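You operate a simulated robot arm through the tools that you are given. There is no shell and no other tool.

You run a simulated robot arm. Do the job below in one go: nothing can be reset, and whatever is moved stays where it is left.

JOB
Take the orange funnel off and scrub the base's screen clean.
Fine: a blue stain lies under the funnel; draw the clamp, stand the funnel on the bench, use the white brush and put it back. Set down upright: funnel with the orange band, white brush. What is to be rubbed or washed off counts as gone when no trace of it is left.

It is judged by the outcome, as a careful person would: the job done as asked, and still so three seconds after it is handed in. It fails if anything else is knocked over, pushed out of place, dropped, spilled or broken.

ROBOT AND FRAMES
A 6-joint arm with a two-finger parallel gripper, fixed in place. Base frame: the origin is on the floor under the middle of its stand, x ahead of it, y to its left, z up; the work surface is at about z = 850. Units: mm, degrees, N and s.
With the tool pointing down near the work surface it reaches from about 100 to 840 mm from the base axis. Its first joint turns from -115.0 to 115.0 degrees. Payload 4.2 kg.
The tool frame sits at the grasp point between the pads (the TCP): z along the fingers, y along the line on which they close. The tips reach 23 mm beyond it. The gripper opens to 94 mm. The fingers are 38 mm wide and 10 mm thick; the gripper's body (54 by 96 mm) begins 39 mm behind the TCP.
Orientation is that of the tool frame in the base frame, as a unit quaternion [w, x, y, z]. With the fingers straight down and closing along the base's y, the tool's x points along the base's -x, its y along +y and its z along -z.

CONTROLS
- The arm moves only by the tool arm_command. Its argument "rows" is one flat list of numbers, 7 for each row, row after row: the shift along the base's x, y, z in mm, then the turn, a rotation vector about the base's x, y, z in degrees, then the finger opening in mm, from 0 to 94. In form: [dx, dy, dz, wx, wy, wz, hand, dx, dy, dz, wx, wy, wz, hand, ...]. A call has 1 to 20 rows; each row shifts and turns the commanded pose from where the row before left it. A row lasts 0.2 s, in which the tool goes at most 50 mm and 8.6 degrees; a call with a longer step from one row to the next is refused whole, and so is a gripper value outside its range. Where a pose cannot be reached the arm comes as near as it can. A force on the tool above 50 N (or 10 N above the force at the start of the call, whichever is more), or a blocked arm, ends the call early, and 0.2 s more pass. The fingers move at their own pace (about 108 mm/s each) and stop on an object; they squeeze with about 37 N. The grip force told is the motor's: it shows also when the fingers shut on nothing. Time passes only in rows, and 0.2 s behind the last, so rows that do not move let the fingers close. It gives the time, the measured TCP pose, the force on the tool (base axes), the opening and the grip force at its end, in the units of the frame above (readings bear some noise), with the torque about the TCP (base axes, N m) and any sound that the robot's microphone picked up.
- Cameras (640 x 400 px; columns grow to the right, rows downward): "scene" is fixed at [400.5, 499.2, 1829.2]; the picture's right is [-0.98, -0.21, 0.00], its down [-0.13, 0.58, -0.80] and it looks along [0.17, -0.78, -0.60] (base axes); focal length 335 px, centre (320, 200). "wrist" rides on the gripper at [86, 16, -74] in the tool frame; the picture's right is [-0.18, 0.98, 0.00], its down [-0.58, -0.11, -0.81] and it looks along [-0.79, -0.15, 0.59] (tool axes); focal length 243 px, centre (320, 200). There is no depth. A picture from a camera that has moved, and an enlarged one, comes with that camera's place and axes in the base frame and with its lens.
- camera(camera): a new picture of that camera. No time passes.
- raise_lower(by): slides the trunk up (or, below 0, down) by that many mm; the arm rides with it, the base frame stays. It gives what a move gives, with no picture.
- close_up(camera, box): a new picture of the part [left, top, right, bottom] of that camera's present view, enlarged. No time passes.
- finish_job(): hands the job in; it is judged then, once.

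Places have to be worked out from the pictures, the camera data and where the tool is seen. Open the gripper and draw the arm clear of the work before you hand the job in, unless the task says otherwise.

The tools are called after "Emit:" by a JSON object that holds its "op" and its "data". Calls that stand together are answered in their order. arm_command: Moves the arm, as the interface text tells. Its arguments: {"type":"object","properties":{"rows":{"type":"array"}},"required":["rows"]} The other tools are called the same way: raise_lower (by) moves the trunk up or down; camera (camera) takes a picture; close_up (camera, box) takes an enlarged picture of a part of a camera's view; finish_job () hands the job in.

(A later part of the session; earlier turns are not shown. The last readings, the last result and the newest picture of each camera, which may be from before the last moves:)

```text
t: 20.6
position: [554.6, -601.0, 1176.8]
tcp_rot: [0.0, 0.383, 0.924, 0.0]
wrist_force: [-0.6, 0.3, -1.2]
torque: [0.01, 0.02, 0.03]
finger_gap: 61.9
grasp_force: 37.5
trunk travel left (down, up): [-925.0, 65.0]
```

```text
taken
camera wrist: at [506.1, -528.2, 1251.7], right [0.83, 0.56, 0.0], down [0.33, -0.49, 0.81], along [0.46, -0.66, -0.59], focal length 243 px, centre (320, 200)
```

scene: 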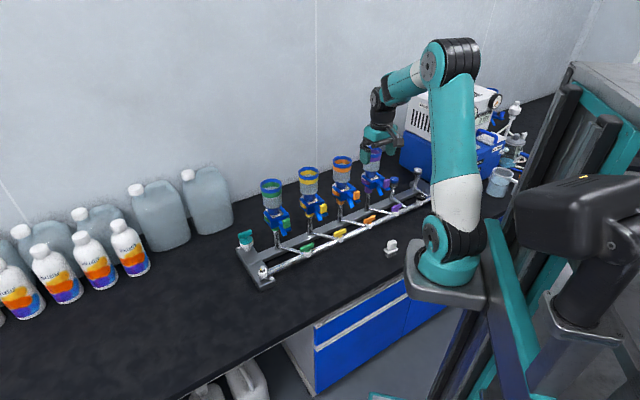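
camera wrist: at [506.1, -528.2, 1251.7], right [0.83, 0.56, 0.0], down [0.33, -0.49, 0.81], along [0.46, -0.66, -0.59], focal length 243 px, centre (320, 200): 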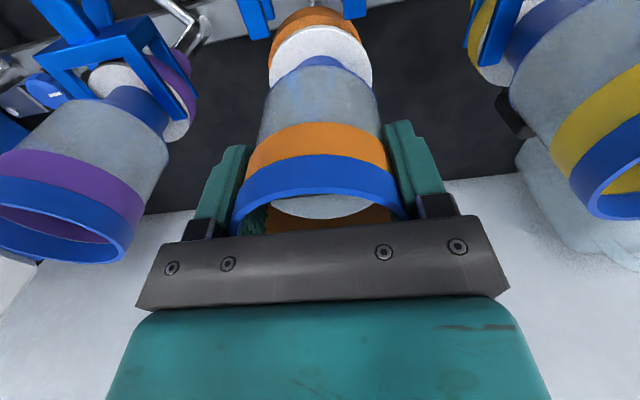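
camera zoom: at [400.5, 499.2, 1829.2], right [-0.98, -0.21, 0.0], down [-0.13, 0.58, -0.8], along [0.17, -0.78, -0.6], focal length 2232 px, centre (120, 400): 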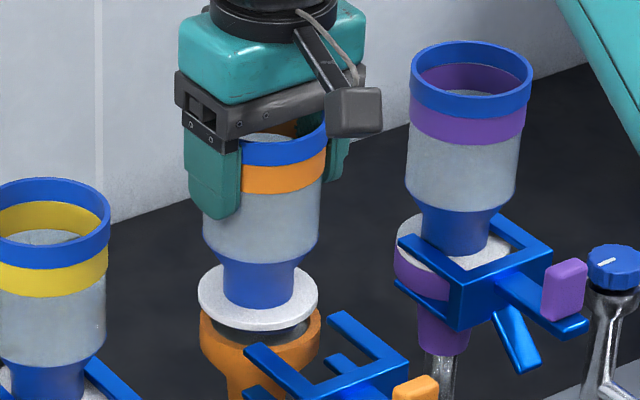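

The funnel is held securely, and below it the base shows a grey screen. I'll raise it clear of the clamps, then carry it to the open bench in front of the rail at about (475,-375), well away from the brush.

Emit:
{"op": "arm_command", "data": {"rows": [0, 0, 6, 0, 0, 0, 40, 0, 0, 10, 0, 0, 0, 40, 0, 0, 14, 0, 0, 0, 40, 0, 0, 14, 0, 0, 0, 40, 0, 0, 14, 0, 0, 0, 40, 0, 0, 8, 0, 0, 0, 40]}}

Emit:
{"op": "close_up", "data": {"camera": "scene", "box": [310, 110, 400, 210]}}

```text
t: 22.0
position: [555.2, -601.9, 1244.3]
tcp_rot: [0.0, 0.383, 0.924, 0.0]
wrist_force: [0.1, 0.0, -1.0]
torque: [0.03, 0.0, 0.01]
finger_gap: 61.9
grasp_force: 36.9
trunk travel left (down, up): [-925.0, 65.0]
```

```text
4.00 times, centred on (355, 160) of scene
camera zoom: at [400.5, 499.2, 1829.2], right [-0.98, -0.21, 0.0], down [-0.13, 0.58, -0.8], along [0.17, -0.78, -0.6], focal length 1340 px, centre (180, 360)
```

zoom: 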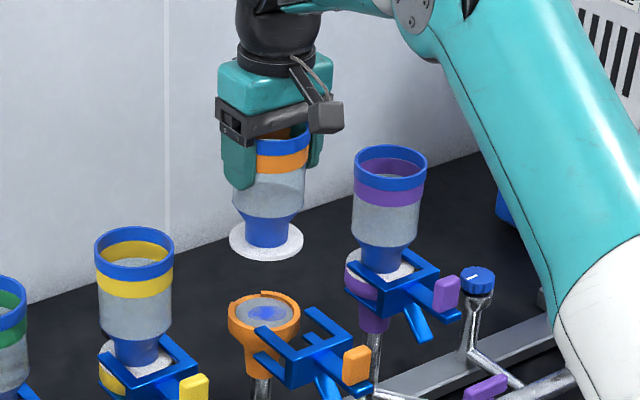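

The blue stain on the base's grey screen is now in view. I'll carry the funnel forward to the open part of the bench.

Emit:
{"op": "arm_command", "data": {"rows": [-3, 9, 0, 0, 0, 0, 40, -6.5, 18.5, 0, 0, 0, 0, 40, -6.5, 18.5, 0, 0, 0, 0, 40, -6.5, 18.5, 0, 0, 0, 0, 40, -6.5, 18.5, 0, 0, 0, 0, 40, -6.5, 18.5, 0, 0, 0, 0, 40, -6.5, 18.5, 0, 0, 0, 0, 40, -6.5, 18.5, 0, 0, 0, 0, 40, -6.5, 18.5, 0, 0, 0, 0, 40, -6.5, 18.5, 0, 0, 0, 0, 40, -6.5, 18.5, 0, 0, 0, 0, 40, -6.5, 18.5, 0, 0, 0, 0, 40, -6, 13, 0, 0, 0, 0, 40]}}

Emit:
{"op": "camera", "data": {"camera": "scene"}}

Emit:
{"op": "camera", "data": {"camera": "wrist"}}

```text
t: 24.8
position: [473.2, -374.2, 1242.3]
tcp_rot: [-0.001, 0.383, 0.924, 0.0]
wrist_force: [0.0, -0.6, -2.3]
torque: [0.01, -0.02, -0.01]
finger_gap: 61.8
grasp_force: 36.9
trunk travel left (down, up): [-925.0, 65.0]
```

```text
taken
```

scene: 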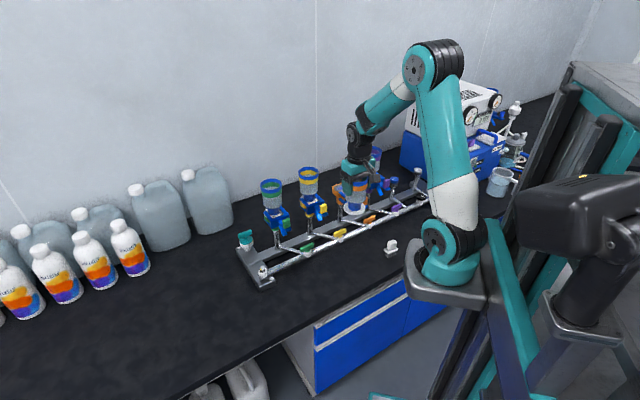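

```text
taken
camera wrist: at [424.6, -301.8, 1317.6], right [0.83, 0.56, 0.0], down [0.33, -0.49, 0.81], along [0.46, -0.67, -0.59], focal length 243 px, centre (320, 200)
```

wrist: 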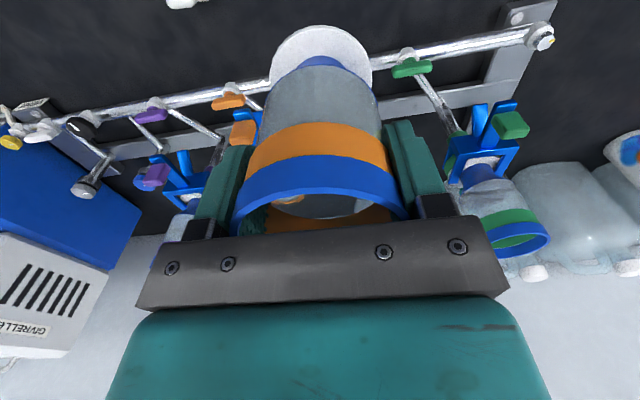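

The space under the funnel is clear bench, between the rail and the front edge, with the brush off to the side. I'll lower most of the way and check.

Emit:
{"op": "arm_command", "data": {"rows": [0, 0, -10, 0, 0, 0, 40, 0, 0, -20, 0, 0, 0, 40, 0, 0, -20, 0, 0, 0, 40, 0, 0, -20, 0, 0, 0, 40, 0, 0, -20, 0, 0, 0, 40, 0, 0, -20, 0, 0, 0, 40, 0, 0, -20, 0, 0, 0, 40, 0, 0, -20, 0, 0, 0, 40, 0, 0, -20, 0, 0, 0, 40, 0, 0, -20, 0, 0, 0, 40, 0, 0, -20, 0, 0, 0, 40, 0, 0, -20, 0, 0, 0, 40, 0, 0, -10, 0, 0, 0, 40]}}

Emit:
{"op": "camera", "data": {"camera": "scene"}}

Emit:
{"op": "close_up", "data": {"camera": "scene", "box": [300, 190, 420, 290]}}

Emit:
{"op": "camera", "data": {"camera": "wrist"}}

```text
t: 27.6
position: [474.6, -376.5, 1002.2]
tcp_rot: [-0.001, 0.383, 0.924, 0.001]
wrist_force: [-1.3, 1.2, -1.3]
torque: [0.01, 0.03, 0.0]
finger_gap: 62.0
grasp_force: 37.1
trunk travel left (down, up): [-925.0, 65.0]
```

```text
taken
```

scene: 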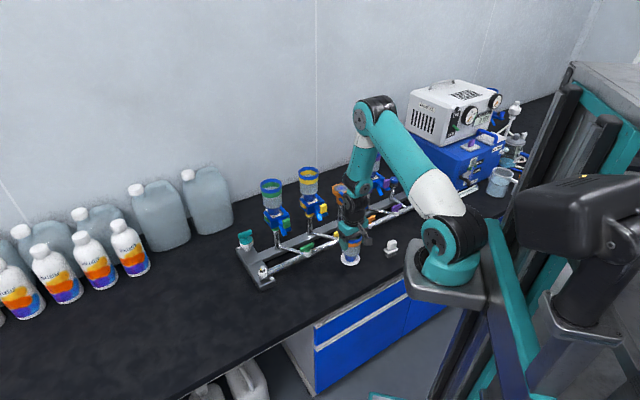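

```text
4.00 times, centred on (360, 240) of scene
camera zoom: at [400.5, 499.2, 1829.2], right [-0.98, -0.21, 0.0], down [-0.13, 0.58, -0.8], along [0.17, -0.78, -0.6], focal length 1340 px, centre (160, 40)
```

zoom: 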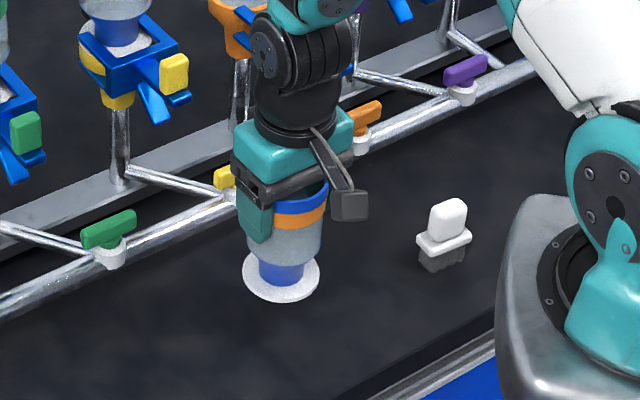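

```text
taken
camera wrist: at [425.7, -304.2, 1077.0], right [0.83, 0.56, 0.0], down [0.33, -0.49, 0.81], along [0.46, -0.67, -0.59], focal length 243 px, centre (320, 200)
```

wrist: 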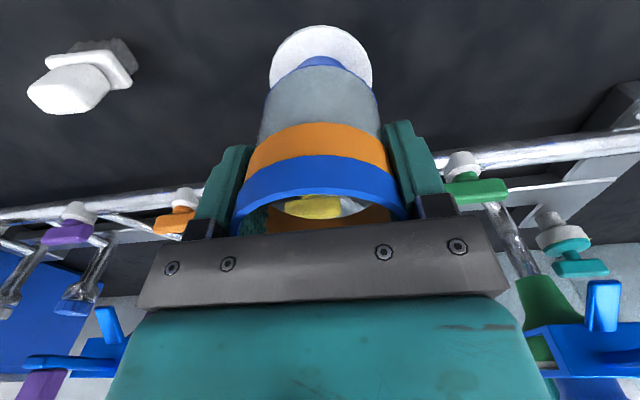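

The funnel's base plate is about 45 mm above the bench. I'll lower it in small steps and watch for contact.

Emit:
{"op": "arm_command", "data": {"rows": [0, 0, -10, 0, 0, 0, 40, 0, 0, -10, 0, 0, 0, 40, 0, 0, -8, 0, 0, 0, 40, 0, 0, -5, 0, 0, 0, 40]}}

Emit:
{"op": "close_up", "data": {"camera": "scene", "box": [320, 220, 380, 280]}}

```text
t: 28.6
position: [473.5, -375.5, 971.2]
tcp_rot: [0.0, 0.382, 0.924, 0.0]
wrist_force: [0.3, -0.1, -0.6]
torque: [0.02, 0.01, -0.01]
finger_gap: 61.9
grasp_force: 36.7
trunk travel left (down, up): [-925.0, 65.0]
```

```text
6.67 times, centred on (350, 250) of scene
camera zoom: at [400.5, 499.2, 1829.2], right [-0.98, -0.21, 0.0], down [-0.13, 0.58, -0.8], along [0.17, -0.78, -0.6], focal length 2232 px, centre (120, -133)
```

zoom: 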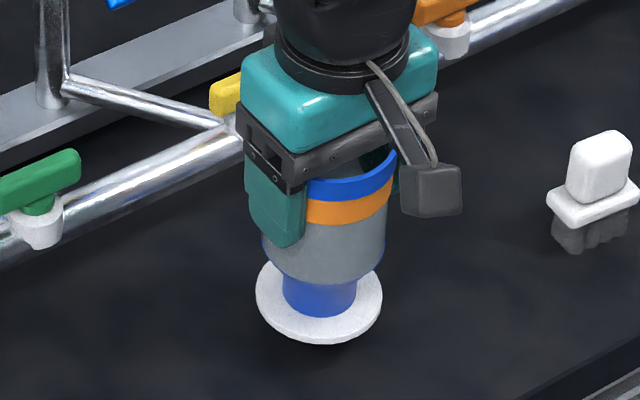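

It is nearly down. I'll lower in 2 mm steps until the force shows contact.

Emit:
{"op": "arm_command", "data": {"rows": [0, 0, -2, 0, 0, 0, 40, 0, 0, -2, 0, 0, 0, 40, 0, 0, -2, 0, 0, 0, 40, 0, 0, -2, 0, 0, 0, 40]}}

Emit:
{"op": "close_up", "data": {"camera": "scene", "box": [320, 220, 380, 280]}}

```text
t: 29.6
position: [474.3, -375.7, 962.2]
tcp_rot: [0.0, 0.383, 0.924, 0.0]
wrist_force: [0.7, -0.4, -1.3]
torque: [0.03, 0.01, -0.01]
finger_gap: 61.8
grasp_force: 36.7
trunk travel left (down, up): [-925.0, 65.0]
```

```text
6.67 times, centred on (350, 250) of scene
camera zoom: at [400.5, 499.2, 1829.2], right [-0.98, -0.21, 0.0], down [-0.13, 0.58, -0.8], along [0.17, -0.78, -0.6], focal length 2232 px, centre (120, -133)
```

zoom: 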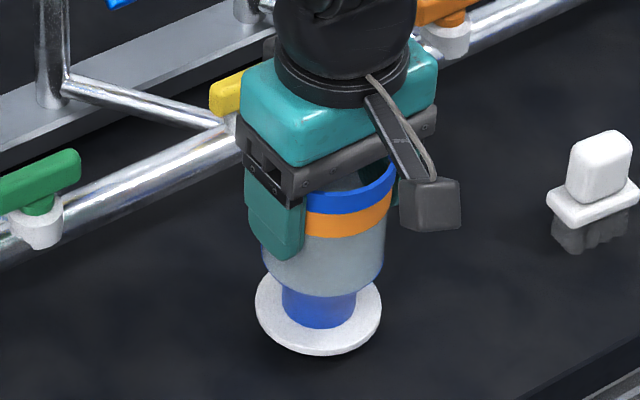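

Still no contact, so I'll continue in 1.5 mm steps.

Emit:
{"op": "arm_command", "data": {"rows": [0, 0, -1.5, 0, 0, 0, 40, 0, 0, -1.5, 0, 0, 0, 40, 0, 0, -1.5, 0, 0, 0, 40]}}

Emit:
{"op": "close_up", "data": {"camera": "scene", "box": [320, 220, 380, 280]}}

```text
t: 30.4
position: [474.4, -375.7, 956.6]
tcp_rot: [0.0, 0.382, 0.924, 0.0]
wrist_force: [-0.3, -0.3, -1.5]
torque: [0.03, 0.04, -0.03]
finger_gap: 62.0
grasp_force: 37.1
trunk travel left (down, up): [-925.0, 65.0]
```

```text
6.67 times, centred on (350, 250) of scene
camera zoom: at [400.5, 499.2, 1829.2], right [-0.98, -0.21, 0.0], down [-0.13, 0.58, -0.8], along [0.17, -0.78, -0.6], focal length 2232 px, centre (120, -133)
```

zoom: 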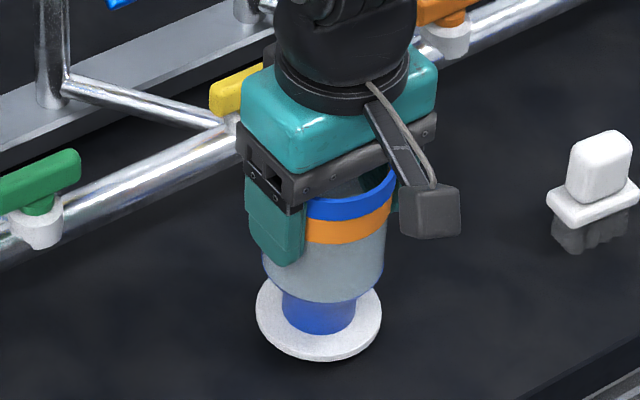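

Still hanging free, so I'll keep going in 1 mm steps.

Emit:
{"op": "arm_command", "data": {"rows": [0, 0, -1, 0, 0, 0, 40, 0, 0, -1, 0, 0, 0, 40, 0, 0, -1, 0, 0, 0, 40]}}

Emit:
{"op": "close_up", "data": {"camera": "scene", "box": [335, 245, 365, 280]}}

```text
t: 31.2
position: [474.0, -376.0, 954.0]
tcp_rot: [0.0, 0.383, 0.924, 0.0]
wrist_force: [-0.1, -0.6, -1.3]
torque: [-0.03, 0.0, -0.04]
finger_gap: 62.2
grasp_force: 36.8
trunk travel left (down, up): [-925.0, 65.0]
```

```text
11.43 times, centred on (350, 262) of scene
camera zoom: at [400.5, 499.2, 1829.2], right [-0.98, -0.21, 0.0], down [-0.13, 0.58, -0.8], along [0.17, -0.78, -0.6], focal length 3827 px, centre (-23, -514)
```

zoom: 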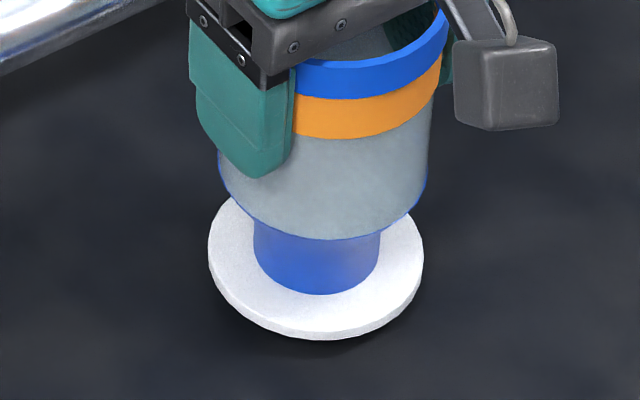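

Still a small gap. I'll keep stepping down.

Emit:
{"op": "arm_command", "data": {"rows": [0, 0, -1.2, 0, 0, 0, 40, 0, 0, -1.2, 0, 0, 0, 40, 0, 0, -1.2, 0, 0, 0, 40]}}

Emit:
{"op": "close_up", "data": {"camera": "scene", "box": [335, 245, 365, 280]}}

```text
t: 32.0
position: [473.8, -374.6, 949.8]
tcp_rot: [-0.001, 0.382, 0.924, 0.0]
wrist_force: [-0.7, 0.0, -1.1]
torque: [0.0, 0.0, -0.02]
finger_gap: 61.8
grasp_force: 37.4
trunk travel left (down, up): [-925.0, 65.0]
```

```text
11.43 times, centred on (350, 262) of scene
camera zoom: at [400.5, 499.2, 1829.2], right [-0.98, -0.21, 0.0], down [-0.13, 0.58, -0.8], along [0.17, -0.78, -0.6], focal length 3827 px, centre (-23, -514)
```

zoom: 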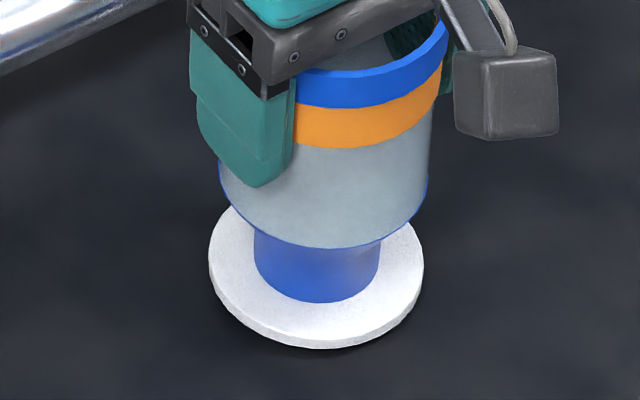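

The shadow gap is closing. I'll continue down.

Emit:
{"op": "arm_command", "data": {"rows": [0, 0, -1.2, 0, 0, 0, 40, 0, 0, -1.2, 0, 0, 0, 40, 0, 0, -1, 0, 0, 0, 40]}}

Emit:
{"op": "close_up", "data": {"camera": "scene", "box": [335, 245, 365, 280]}}

```text
t: 32.8
position: [474.4, -375.2, 946.7]
tcp_rot: [0.0, 0.383, 0.924, 0.0]
wrist_force: [0.2, 0.5, -1.5]
torque: [0.0, 0.01, -0.03]
finger_gap: 61.9
grasp_force: 36.8
trunk travel left (down, up): [-925.0, 65.0]
```

```text
11.43 times, centred on (350, 262) of scene
camera zoom: at [400.5, 499.2, 1829.2], right [-0.98, -0.21, 0.0], down [-0.13, 0.58, -0.8], along [0.17, -0.78, -0.6], focal length 3827 px, centre (-23, -514)
```

zoom: 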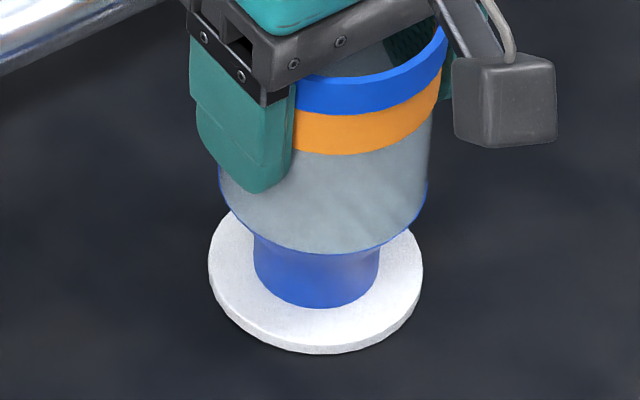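

Very close now, so I'll lower a few more small steps.

Emit:
{"op": "arm_command", "data": {"rows": [0, 0, -1, 0, 0, 0, 40, 0, 0, -1, 0, 0, 0, 40, 0, 0, -1, 0, 0, 0, 40]}}

Emit:
{"op": "close_up", "data": {"camera": "scene", "box": [335, 245, 365, 280]}}

```text
t: 33.6
position: [474.4, -374.9, 945.6]
tcp_rot: [0.0, 0.383, 0.924, -0.001]
wrist_force: [-1.0, 0.7, 25.5]
torque: [0.36, 0.25, 0.03]
finger_gap: 62.0
grasp_force: 37.2
trunk travel left (down, up): [-925.0, 65.0]
```

```text
11.43 times, centred on (350, 262) of scene
camera zoom: at [400.5, 499.2, 1829.2], right [-0.98, -0.21, 0.0], down [-0.13, 0.58, -0.8], along [0.17, -0.78, -0.6], focal length 3827 px, centre (-23, -514)
```

zoom: 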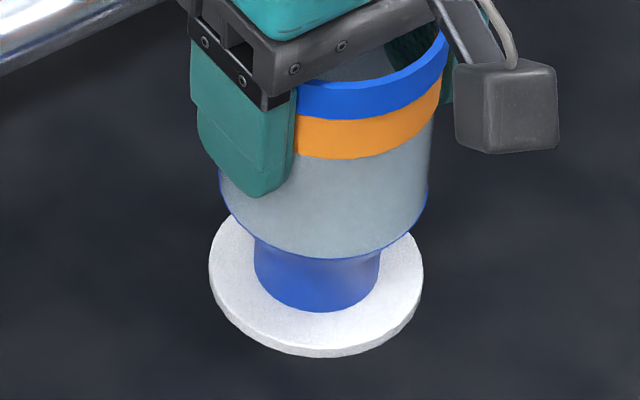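

Contact: 26 N upward, so the funnel stands on the bench. I'll ease off 1.5 mm and open the fingers.

Emit:
{"op": "arm_command", "data": {"rows": [0, 0, 1.5, 0, 0, 0, 40, 0, 0, 0, 0, 0, 0, 40]}}

Emit:
{"op": "arm_command", "data": {"rows": [0, 0, 0, 0, 0, 0, 66, 0, 0, 0, 0, 0, 0, 76, 0, 0, 0, 0, 0, 0, 86, 0, 0, 0, 0, 0, 0, 94]}}

Emit:
{"op": "close_up", "data": {"camera": "scene", "box": [335, 240, 365, 275]}}

Emit:
{"op": "camera", "data": {"camera": "wrist"}}

```text
t: 34.2
position: [473.1, -375.7, 946.1]
tcp_rot: [0.001, 0.383, 0.924, 0.0]
wrist_force: [3.4, -0.9, 20.8]
torque: [0.06, -0.07, 0.0]
finger_gap: 61.8
grasp_force: 36.7
trunk travel left (down, up): [-925.0, 65.0]
```

```text
t: 35.2
position: [474.3, -376.2, 944.7]
tcp_rot: [0.0, 0.383, 0.924, 0.0]
wrist_force: [-0.3, 0.3, 0.0]
torque: [-0.02, 0.01, 0.0]
finger_gap: 93.9
grasp_force: 0.0
trunk travel left (down, up): [-925.0, 65.0]
```

```text
11.43 times, centred on (350, 258) of scene
camera zoom: at [400.5, 499.2, 1829.2], right [-0.98, -0.21, 0.0], down [-0.13, 0.58, -0.8], along [0.17, -0.78, -0.6], focal length 3827 px, centre (-23, -457)
```

zoom: 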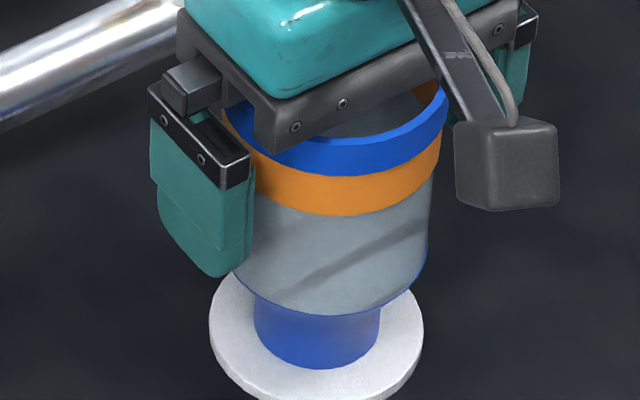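

```text
taken
camera wrist: at [424.3, -303.4, 1019.5], right [0.83, 0.56, 0.0], down [0.33, -0.49, 0.81], along [0.46, -0.67, -0.59], focal length 243 px, centre (320, 200)
```

wrist: 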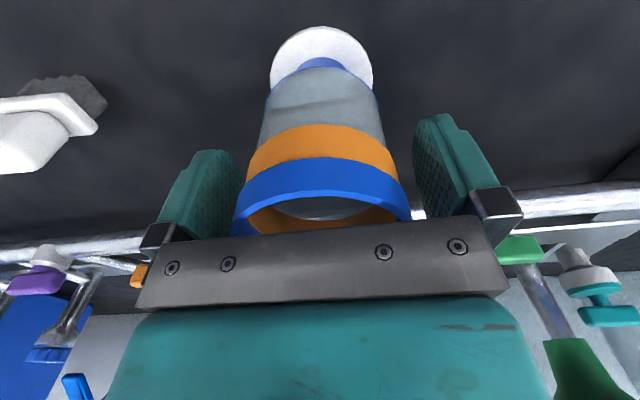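

The funnel stands upright on its own. I'll raise the hand straight up clear of it and survey the brush.

Emit:
{"op": "arm_command", "data": {"rows": [0, 0, 10, 0, 0, 0, 94, 0, 0, 20, 0, 0, 0, 94, 0, 0, 30, 0, 0, 0, 94, 0, 0, 40, 0, 0, 0, 94, 0, 0, 40, 0, 0, 0, 94, 0, 0, 30, 0, 0, 0, 94]}}

Emit:
{"op": "camera", "data": {"camera": "scene"}}

Emit:
{"op": "camera", "data": {"camera": "wrist"}}

Emit:
{"op": "close_up", "data": {"camera": "scene", "box": [370, 225, 410, 265]}}

```text
t: 36.6
position: [473.3, -374.7, 1116.6]
tcp_rot: [0.0, 0.384, 0.924, 0.0]
wrist_force: [0.6, -0.3, 0.5]
torque: [-0.05, 0.01, 0.02]
finger_gap: 94.0
grasp_force: 0.0
trunk travel left (down, up): [-925.0, 65.0]
```

```text
taken
```

scene: 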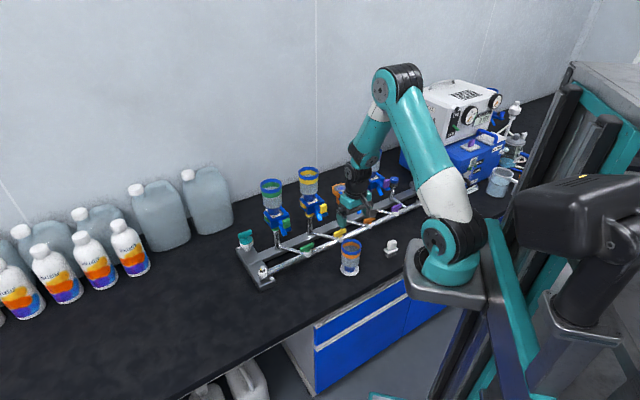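

```text
taken
camera wrist: at [424.5, -303.9, 1191.4], right [0.83, 0.56, 0.0], down [0.33, -0.49, 0.81], along [0.46, -0.66, -0.59], focal length 243 px, centre (320, 200)
```

wrist: 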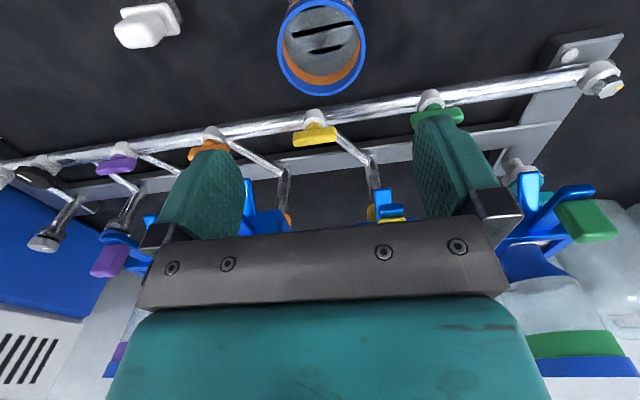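

```text
10.00 times, centred on (390, 245) of scene
camera zoom: at [400.5, 499.2, 1829.2], right [-0.98, -0.21, 0.0], down [-0.13, 0.58, -0.8], along [0.17, -0.78, -0.6], focal length 3349 px, centre (-380, -250)
```

zoom: 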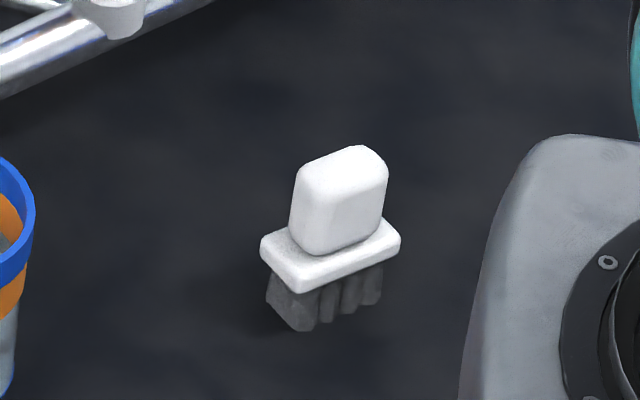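

The funnel stands steady on the bench. From both cameras I put the brush near (329,-487), with its long side roughly along the bench direction. I'll move above it for a better view.

Emit:
{"op": "arm_command", "data": {"rows": [-24, -18.7, 0, 0, 0, 0, 94, -24, -18.7, 0, 0, 0, 0, 94, -24, -18.7, 0, 0, 0, 0, 94, -24, -18.7, -20, 0, 0, 0, 94, -24, -18.7, -30, 0, 0, 0, 94, -24.3, -18.8, -27, 0, 0, 0, 94]}}

Emit:
{"op": "camera", "data": {"camera": "wrist"}}

Emit:
{"op": "close_up", "data": {"camera": "wrist", "box": [250, 0, 390, 120]}}

Emit:
{"op": "close_up", "data": {"camera": "scene", "box": [350, 170, 430, 270]}}

```text
t: 38.0
position: [330.3, -487.3, 1036.6]
tcp_rot: [0.0, 0.383, 0.924, 0.0]
wrist_force: [0.2, 0.3, -0.5]
torque: [-0.04, 0.04, -0.01]
finger_gap: 93.7
grasp_force: 0.1
trunk travel left (down, up): [-925.0, 65.0]
```

```text
taken
camera wrist: at [281.9, -415.5, 1111.4], right [0.82, 0.57, 0.0], down [0.33, -0.49, 0.81], along [0.46, -0.67, -0.59], focal length 243 px, centre (320, 200)
```

wrist: 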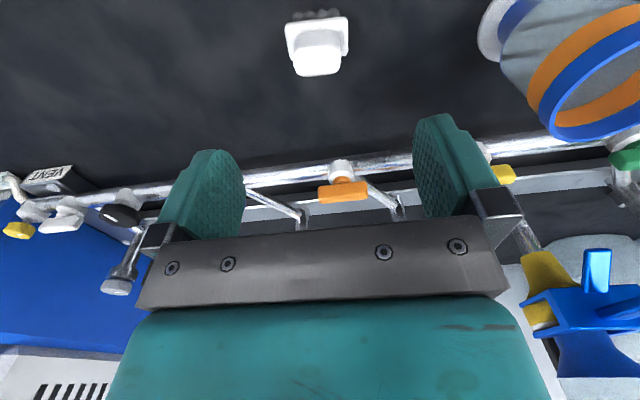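

```text
3.33 times, centred on (320, 60) of wrist
camera zoom: at [281.9, -415.5, 1111.4], right [0.82, 0.57, 0.0], down [0.33, -0.49, 0.81], along [0.46, -0.67, -0.59], focal length 809 px, centre (320, 667)
```

zoom: 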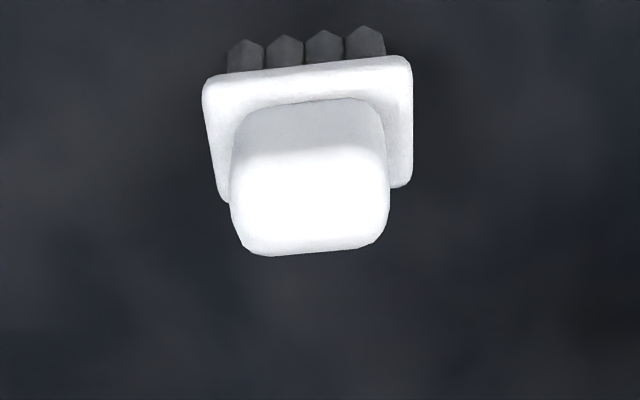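

```text
4.00 times, centred on (390, 220) of scene
camera zoom: at [400.5, 499.2, 1829.2], right [-0.98, -0.21, 0.0], down [-0.13, 0.58, -0.8], along [0.17, -0.78, -0.6], focal length 1340 px, centre (40, 120)
```

zoom: 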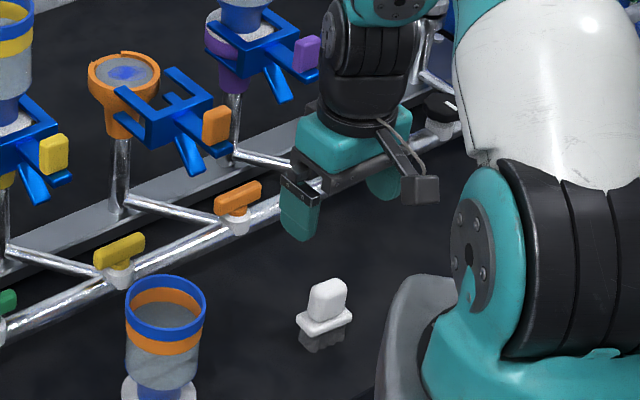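

The brush is centred at about (329,-488), with its long axis at about 40° and its grip block about 35×20 mm with the top at z≈917. I'll turn 5° to line up and come down around the block.

Emit:
{"op": "arm_command", "data": {"rows": [-1.3, -0.9, -25, 0, 0, -5, 94, 0, 0, -30, 0, 0, 0, 94, 0, 0, -30, 0, 0, 0, 80, 0, 0, -20, 0, 0, 0, 70, 0, 0, -10, 0, 0, 0, 70]}}

Emit:
{"op": "camera", "data": {"camera": "wrist"}}

Emit:
{"op": "close_up", "data": {"camera": "scene", "box": [360, 210, 420, 270]}}

```text
t: 39.2
position: [327.6, -489.2, 922.0]
tcp_rot: [0.0, 0.423, 0.906, 0.0]
wrist_force: [0.0, 0.3, 0.4]
torque: [-0.02, 0.01, 0.0]
finger_gap: 70.2
grasp_force: 0.0
trunk travel left (down, up): [-925.0, 65.0]
```

```text
taken
camera wrist: at [285.2, -411.9, 996.7], right [0.87, 0.49, 0.0], down [0.29, -0.51, 0.81], along [0.4, -0.7, -0.59], focal length 243 px, centre (320, 200)
```

wrist: 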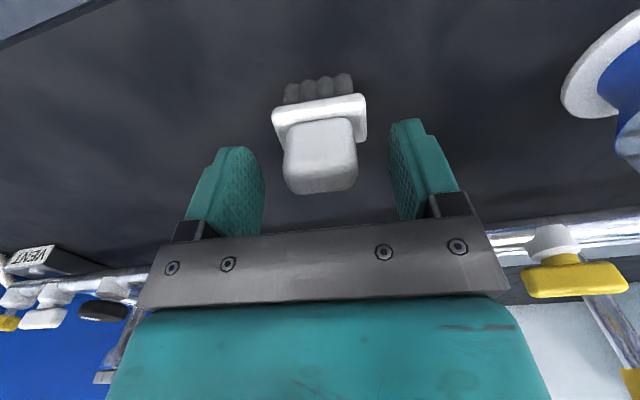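

```text
6.67 times, centred on (390, 240) of scene
camera zoom: at [400.5, 499.2, 1829.2], right [-0.98, -0.21, 0.0], down [-0.13, 0.58, -0.8], along [0.17, -0.78, -0.6], focal length 2232 px, centre (-147, -67)
```

zoom: 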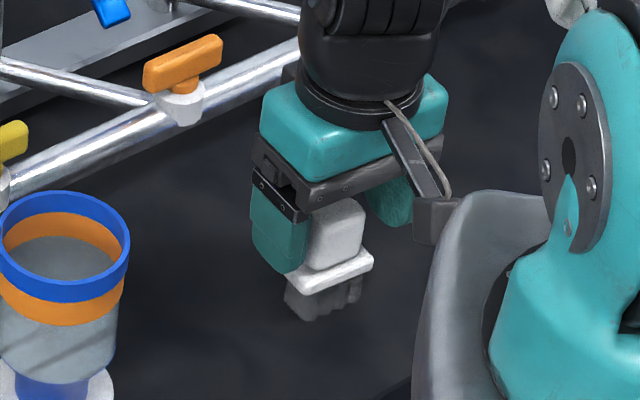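

The block is centred between the pads. I'll go down 10 mm more and close.

Emit:
{"op": "arm_command", "data": {"rows": [0, 0, -6, 0, 0, 0, 70, 0, 0, -5, 0, 0, 0, 70, 0, 0, 0, 0, 0, 0, 50, 0, 0, 0, 0, 0, 0, 30, 0, 0, 0, 0, 0, 0, 20, 0, 0, 0, 0, 0, 0, 20]}}

Emit:
{"op": "camera", "data": {"camera": "wrist"}}

Emit:
{"op": "close_up", "data": {"camera": "scene", "box": [360, 210, 420, 270]}}

```text
t: 40.6
position: [329.0, -489.6, 910.9]
tcp_rot: [0.0, 0.423, 0.906, 0.0]
wrist_force: [-0.3, 0.6, -0.6]
torque: [-0.04, 0.06, -0.03]
finger_gap: 36.3
grasp_force: 37.2
trunk travel left (down, up): [-925.0, 65.0]
```

```text
taken
camera wrist: at [285.6, -412.9, 985.9], right [0.87, 0.49, 0.0], down [0.29, -0.52, 0.81], along [0.4, -0.7, -0.59], focal length 243 px, centre (320, 200)
```

wrist: 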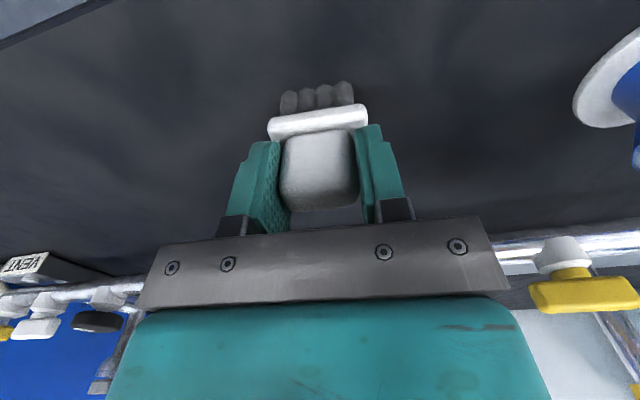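

```text
6.67 times, centred on (390, 240) of scene
camera zoom: at [400.5, 499.2, 1829.2], right [-0.98, -0.21, 0.0], down [-0.13, 0.58, -0.8], along [0.17, -0.78, -0.6], focal length 2232 px, centre (-147, -67)
```

zoom: 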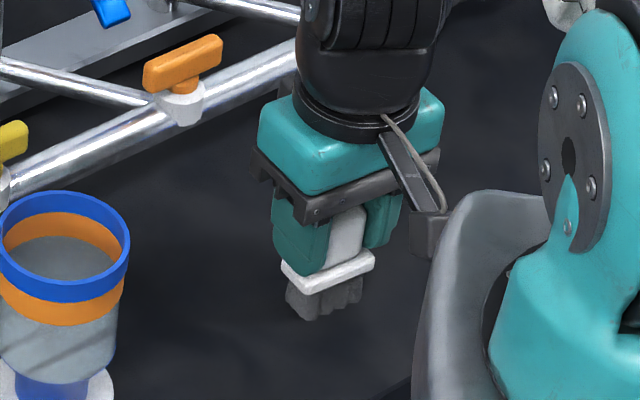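

The brush is gripped at 36 mm. I'll lift it slowly, a little at a time at first.

Emit:
{"op": "arm_command", "data": {"rows": [0, 0, 1, 0, 0, 0, 20, 0, 0, 2, 0, 0, 0, 20, 0, 0, 3, 0, 0, 0, 20, 0, 0, 5, 0, 0, 0, 20, 0, 0, 8, 0, 0, 0, 20]}}

Emit:
{"op": "close_up", "data": {"camera": "scene", "box": [360, 210, 420, 270]}}

```text
t: 41.8
position: [328.1, -488.6, 930.7]
tcp_rot: [-0.001, 0.423, 0.906, 0.0]
wrist_force: [0.1, -0.4, -1.5]
torque: [-0.01, 0.02, 0.0]
finger_gap: 36.5
grasp_force: 36.8
trunk travel left (down, up): [-925.0, 65.0]
```

```text
6.67 times, centred on (390, 240) of scene
camera zoom: at [400.5, 499.2, 1829.2], right [-0.98, -0.21, 0.0], down [-0.13, 0.58, -0.8], along [0.17, -0.78, -0.6], focal length 2232 px, centre (-147, -67)
```

zoom: 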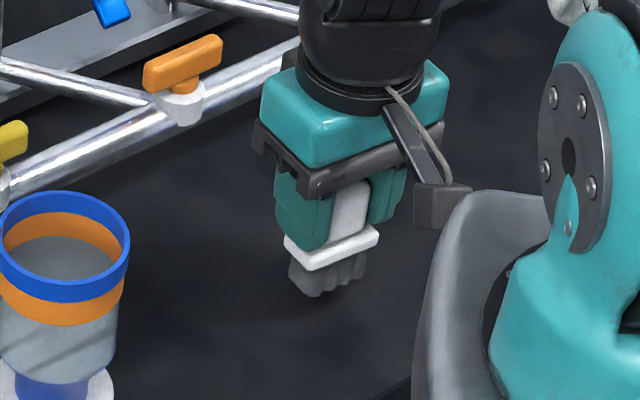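

The brush is held firmly. I'll raise it well above the clamps and carry it over the orange base; directly overhead, the wrist camera should see the screen beyond the bristles.

Emit:
{"op": "arm_command", "data": {"rows": [0, 0, 20, 0, 0, 0, 20, 0, 0, 30, 0, 0, 0, 20, 0, 0, 30, 0, 0, 0, 20, 0, 0, 30, 0, 0, 0, 20, 0, 0, 30, 0, 0, 0, 20, 0, 0, 30, 0, 0, 0, 20, 0, 0, 30, 0, 0, 0, 20, 0, 0, 30, 0, 0, 0, 20, 0, 0, 30, 0, 0, 0, 20, 0, 0, 20, 0, 0, 0, 20, 0, 0, 10, 0, 0, 0, 20]}}

Emit:
{"op": "arm_command", "data": {"rows": [15, -7.4, 0, 0, 0, 0, 20, 25, -12.4, 0, 0, 0, 0, 20, 25, -12.4, 0, 0, 0, 0, 20, 25, -12.4, 0, 0, 0, 0, 20, 25, -12.4, 0, 0, 0, 0, 20, 25, -12.4, 0, 0, 0, 0, 20, 25, -12.4, 0, 0, 0, 0, 20, 25, -12.4, 0, 0, 0, 0, 20, 20, -10, 0, 0, 0, 0, 20, 15, -7.6, 0, 0, 0, 0, 20]}}

Emit:
{"op": "camera", "data": {"camera": "wrist"}}

Emit:
{"op": "close_up", "data": {"camera": "wrist", "box": [240, 0, 400, 110]}}

Emit:
{"op": "close_up", "data": {"camera": "scene", "box": [310, 130, 400, 220]}}

```text
t: 44.2
position: [328.6, -488.3, 1222.1]
tcp_rot: [0.0, 0.423, 0.906, 0.0]
wrist_force: [-0.7, -0.4, -0.6]
torque: [0.01, 0.02, -0.04]
finger_gap: 36.3
grasp_force: 36.7
trunk travel left (down, up): [-925.0, 65.0]
```

```text
t: 46.4
position: [553.0, -598.0, 1221.2]
tcp_rot: [0.0, 0.422, 0.906, 0.0]
wrist_force: [-0.6, 0.3, -1.1]
torque: [0.02, -0.02, -0.02]
finger_gap: 36.1
grasp_force: 36.8
trunk travel left (down, up): [-925.0, 65.0]
```

```text
taken
camera wrist: at [511.1, -522.2, 1295.9], right [0.87, 0.49, 0.0], down [0.29, -0.52, 0.81], along [0.4, -0.7, -0.59], focal length 243 px, centre (320, 200)
```

wrist: 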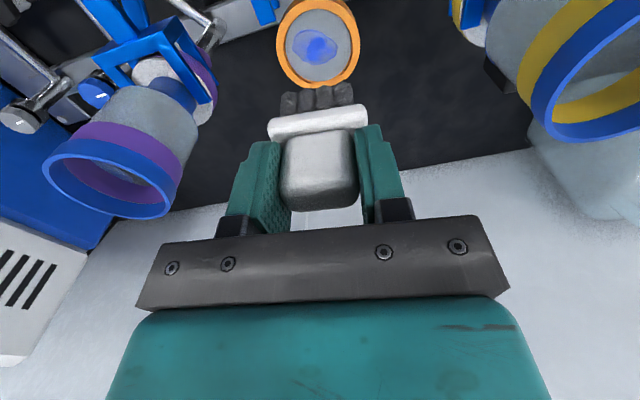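

```text
3.64 times, centred on (320, 55) of wrist
camera zoom: at [511.1, -522.2, 1295.9], right [0.87, 0.49, 0.0], down [0.29, -0.52, 0.81], along [0.4, -0.7, -0.59], focal length 882 px, centre (320, 727)
```

zoom: 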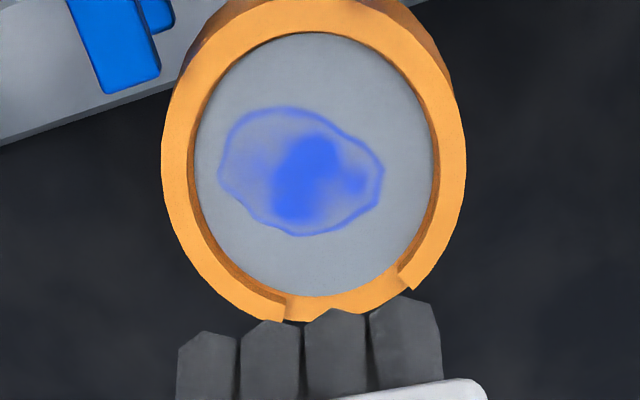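

```text
4.44 times, centred on (355, 175) of scene
camera zoom: at [400.5, 499.2, 1829.2], right [-0.98, -0.21, 0.0], down [-0.13, 0.58, -0.8], along [0.17, -0.78, -0.6], focal length 1488 px, centre (164, 311)
```

zoom: 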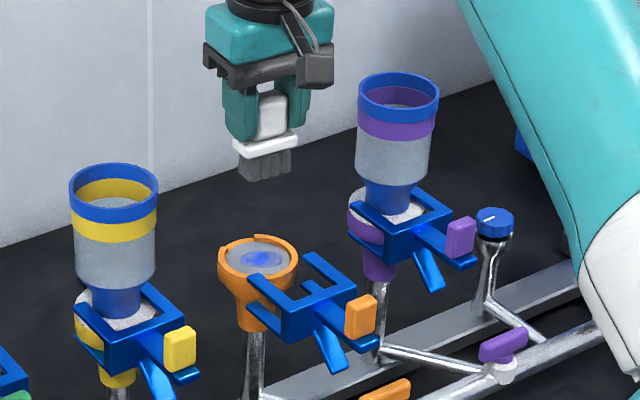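

The stain is clearly visible inside the lipped screen, which is about 59 mm across. The screen centre works out to about (555.5,-603.5), and the 48×24 mm bristle patch just fits inside the lip. I'll shift over the centre and lower to just above it.

Emit:
{"op": "arm_command", "data": {"rows": [2, -5.3, -10, 0, 0, 0, 20, 0, 0, -20, 0, 0, 0, 20, 0, 0, -20, 0, 0, 0, 20, 0, 0, -20, 0, 0, 0, 20, 0, 0, -10, 0, 0, 0, 20]}}

Emit:
{"op": "camera", "data": {"camera": "wrist"}}

Emit:
{"op": "close_up", "data": {"camera": "wrist", "box": [240, 30, 400, 140]}}

Emit:
{"op": "close_up", "data": {"camera": "scene", "box": [325, 150, 385, 210]}}

```text
t: 47.6
position: [554.0, -606.5, 1140.8]
tcp_rot: [0.0, 0.422, 0.906, 0.0]
wrist_force: [0.3, -0.1, -1.1]
torque: [0.01, -0.01, -0.03]
finger_gap: 36.4
grasp_force: 36.7
trunk travel left (down, up): [-925.0, 65.0]
```

```text
taken
camera wrist: at [512.0, -529.7, 1215.5], right [0.87, 0.49, 0.0], down [0.29, -0.52, 0.81], along [0.4, -0.7, -0.59], focal length 243 px, centre (320, 200)
```

wrist: 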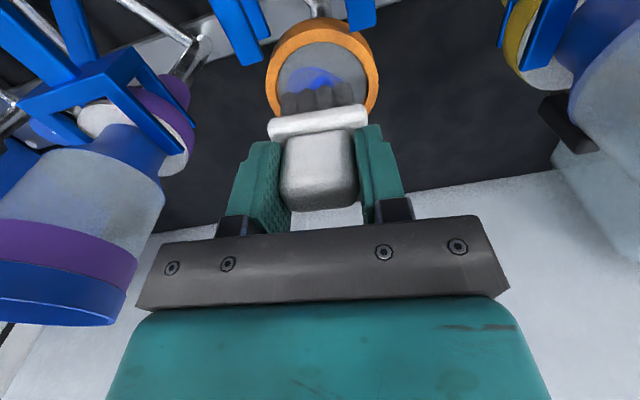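

```text
3.64 times, centred on (320, 85) of wrist
camera zoom: at [512.0, -529.7, 1215.5], right [0.87, 0.49, 0.0], down [0.29, -0.52, 0.81], along [0.4, -0.7, -0.59], focal length 882 px, centre (320, 618)
```

zoom: 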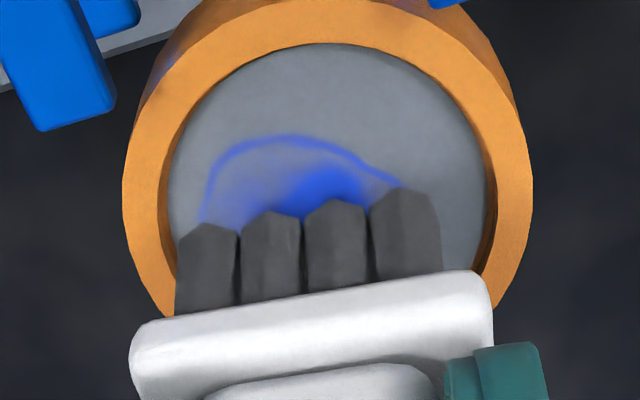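

```text
6.67 times, centred on (355, 180) of scene
camera zoom: at [400.5, 499.2, 1829.2], right [-0.98, -0.21, 0.0], down [-0.13, 0.58, -0.8], along [0.17, -0.78, -0.6], focal length 2232 px, centre (87, 333)
```

zoom: 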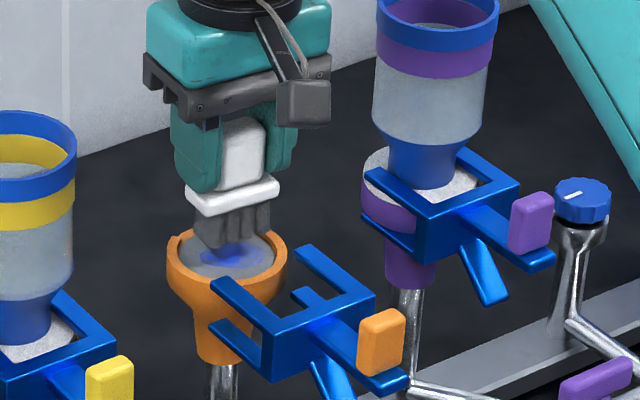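

The bristles look centred over the screen, which may sit a few millimetres lower than I assumed. I'll shift about 1.5 mm sideways and lower in steps, watching for contact.

Emit:
{"op": "arm_command", "data": {"rows": [1.1, 1, -5, 0, 0, 0, 20, 0, 0, -4, 0, 0, 0, 20, 0, 0, -3, 0, 0, 0, 20]}}

Emit:
{"op": "close_up", "data": {"camera": "wrist", "box": [240, 30, 400, 140]}}

Emit:
{"op": "close_up", "data": {"camera": "scene", "box": [330, 165, 370, 205]}}

```text
t: 48.4
position: [555.0, -605.6, 1129.9]
tcp_rot: [0.0, 0.422, 0.907, 0.0]
wrist_force: [0.4, 0.4, -1.5]
torque: [0.0, 0.01, 0.02]
finger_gap: 36.5
grasp_force: 36.9
trunk travel left (down, up): [-925.0, 65.0]
```

```text
3.64 times, centred on (320, 85) of wrist
camera zoom: at [513.2, -528.7, 1204.1], right [0.87, 0.49, 0.0], down [0.29, -0.52, 0.81], along [0.4, -0.7, -0.59], focal length 882 px, centre (320, 618)
```

zoom: 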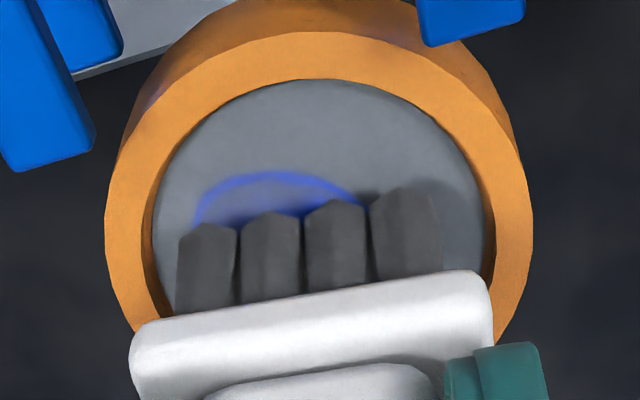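

```text
10.00 times, centred on (350, 185) of scene
camera zoom: at [400.5, 499.2, 1829.2], right [-0.98, -0.21, 0.0], down [-0.13, 0.58, -0.8], along [0.17, -0.78, -0.6], focal length 3349 px, centre (20, 350)
```

zoom: 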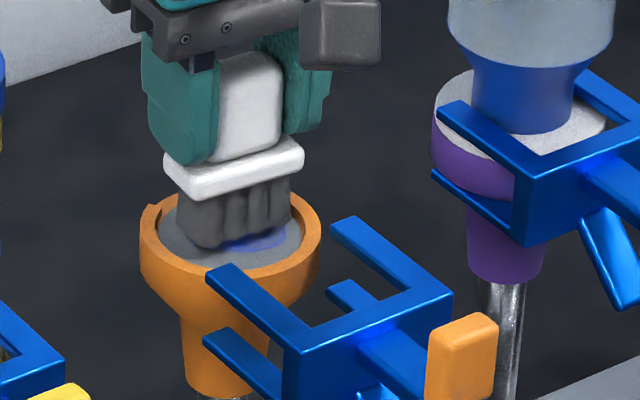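

Centred within about 2–3 mm. I'll continue down in small steps to touch the screen.

Emit:
{"op": "arm_command", "data": {"rows": [0, 0, -2, 0, 0, 0, 20, 0, 0, -2, 0, 0, 0, 20, 0, 0, -1, 0, 0, 0, 20]}}

Emit:
{"op": "arm_command", "data": {"rows": [0, 0, -1, 0, 0, 0, 20, 0, 0, -1, 0, 0, 0, 20]}}

Emit:
{"op": "close_up", "data": {"camera": "scene", "box": [330, 165, 370, 205]}}

```text
t: 49.2
position: [556.0, -605.6, 1123.0]
tcp_rot: [0.0, 0.423, 0.906, -0.001]
wrist_force: [-1.0, -0.2, -0.8]
torque: [0.04, 0.04, 0.01]
finger_gap: 36.2
grasp_force: 36.6
trunk travel left (down, up): [-925.0, 65.0]
```

```text
t: 49.8
position: [555.7, -605.5, 1121.1]
tcp_rot: [0.0, 0.422, 0.907, 0.0]
wrist_force: [-0.2, 0.4, -1.3]
torque: [0.01, -0.05, -0.03]
finger_gap: 36.3
grasp_force: 37.3
trunk travel left (down, up): [-925.0, 65.0]
```

```text
10.00 times, centred on (350, 185) of scene
camera zoom: at [400.5, 499.2, 1829.2], right [-0.98, -0.21, 0.0], down [-0.13, 0.58, -0.8], along [0.17, -0.78, -0.6], focal length 3349 px, centre (20, 350)
```

zoom: 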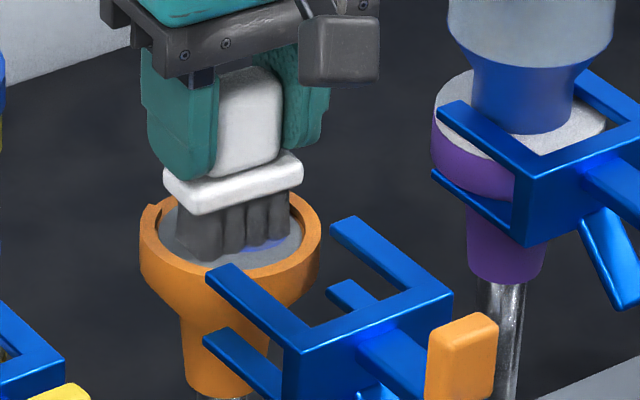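

No contact yet, so I'll continue in 1 mm steps.

Emit:
{"op": "arm_command", "data": {"rows": [0, 0, -1, 0, 0, 0, 20, 0, 0, -1, 0, 0, 0, 20]}}

Emit:
{"op": "close_up", "data": {"camera": "scene", "box": [335, 175, 365, 205]}}

Emit:
{"op": "close_up", "data": {"camera": "wrist", "box": [240, 30, 400, 140]}}

```text
t: 50.4
position: [556.0, -605.7, 1121.8]
tcp_rot: [0.001, 0.422, 0.906, 0.0]
wrist_force: [-3.7, 2.9, 11.4]
torque: [0.22, 0.19, -0.01]
finger_gap: 36.4
grasp_force: 36.8
trunk travel left (down, up): [-925.0, 65.0]
```

```text
13.33 times, centred on (350, 190) of scene
camera zoom: at [400.5, 499.2, 1829.2], right [-0.98, -0.21, 0.0], down [-0.13, 0.58, -0.8], along [0.17, -0.78, -0.6], focal length 4465 px, centre (-80, 333)
```

zoom: 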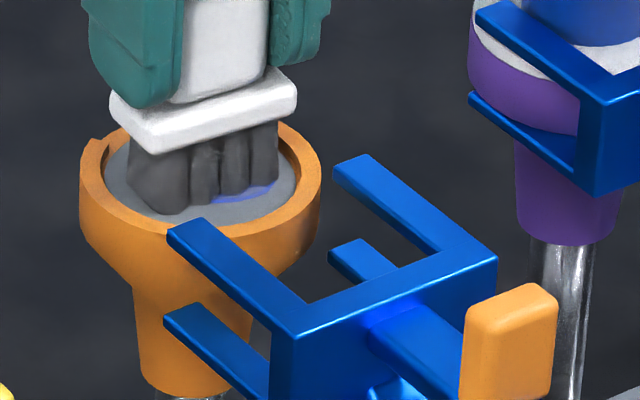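

```text
3.64 times, centred on (320, 85) of wrist
camera zoom: at [513.5, -528.6, 1196.6], right [0.87, 0.49, 0.0], down [0.29, -0.51, 0.81], along [0.4, -0.7, -0.59], focal length 882 px, centre (320, 618)
```

zoom: 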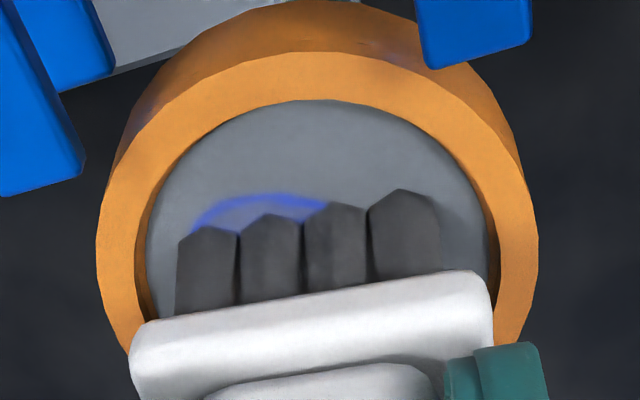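

Contact at 11 N with the bristles inside the lip. I'll scrub with gentle pressure, turning the brush back and forth about its centre, then look at the result.

Emit:
{"op": "arm_command", "data": {"rows": [0.7, 0.6, 0, 0, 0, -4, 20, 0, 0, 0, 0, 0, -8, 20, 0, 0, 0, 0, 0, -8, 20, 0, 0, 0, 0, 0, -8, 20, 0, 0, 0, 0, 0, -8, 20, 0, 0, 0, 0, 0, 8, 20, 0, 0, 0, 0, 0, 8, 20, 0, 0, 0, 0, 0, 8, 20, 0, 0, 0, 0, 0, 8, 20, 0, 0, 0, 0, 0, 4, 20]}}

Emit:
{"op": "close_up", "data": {"camera": "scene", "box": [335, 175, 365, 205]}}

Emit:
{"op": "close_up", "data": {"camera": "wrist", "box": [240, 30, 400, 140]}}

```text
t: 52.6
position: [556.5, -603.7, 1122.2]
tcp_rot: [0.0, 0.422, 0.907, 0.0]
wrist_force: [1.7, 0.6, 21.8]
torque: [0.09, -0.1, -0.18]
finger_gap: 36.7
grasp_force: 37.1
trunk travel left (down, up): [-925.0, 65.0]
```

```text
13.33 times, centred on (350, 190) of scene
camera zoom: at [400.5, 499.2, 1829.2], right [-0.98, -0.21, 0.0], down [-0.13, 0.58, -0.8], along [0.17, -0.78, -0.6], focal length 4465 px, centre (-80, 333)
```

zoom: 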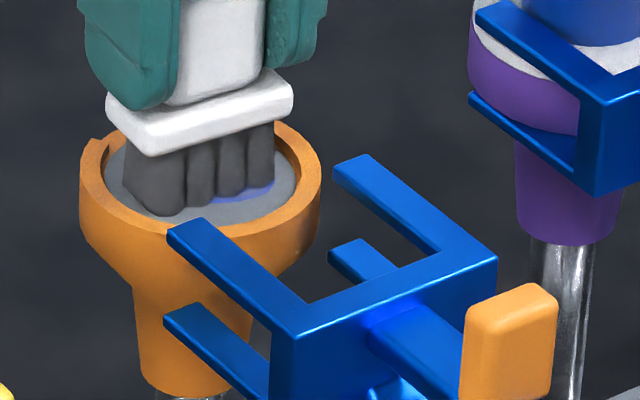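

```text
3.64 times, centred on (320, 85) of wrist
camera zoom: at [514.2, -527.6, 1196.5], right [0.87, 0.49, 0.0], down [0.29, -0.51, 0.81], along [0.4, -0.7, -0.59], focal length 882 px, centre (320, 618)
```

zoom: 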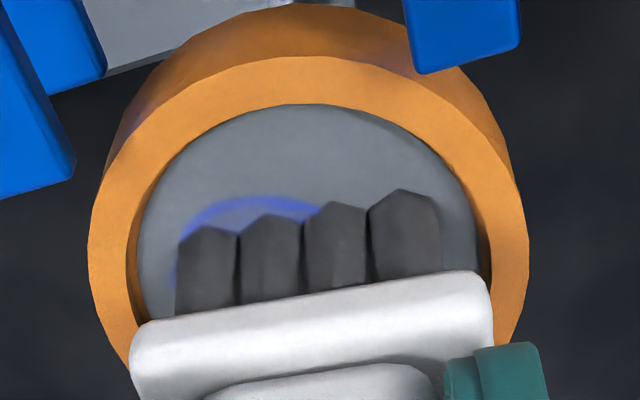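

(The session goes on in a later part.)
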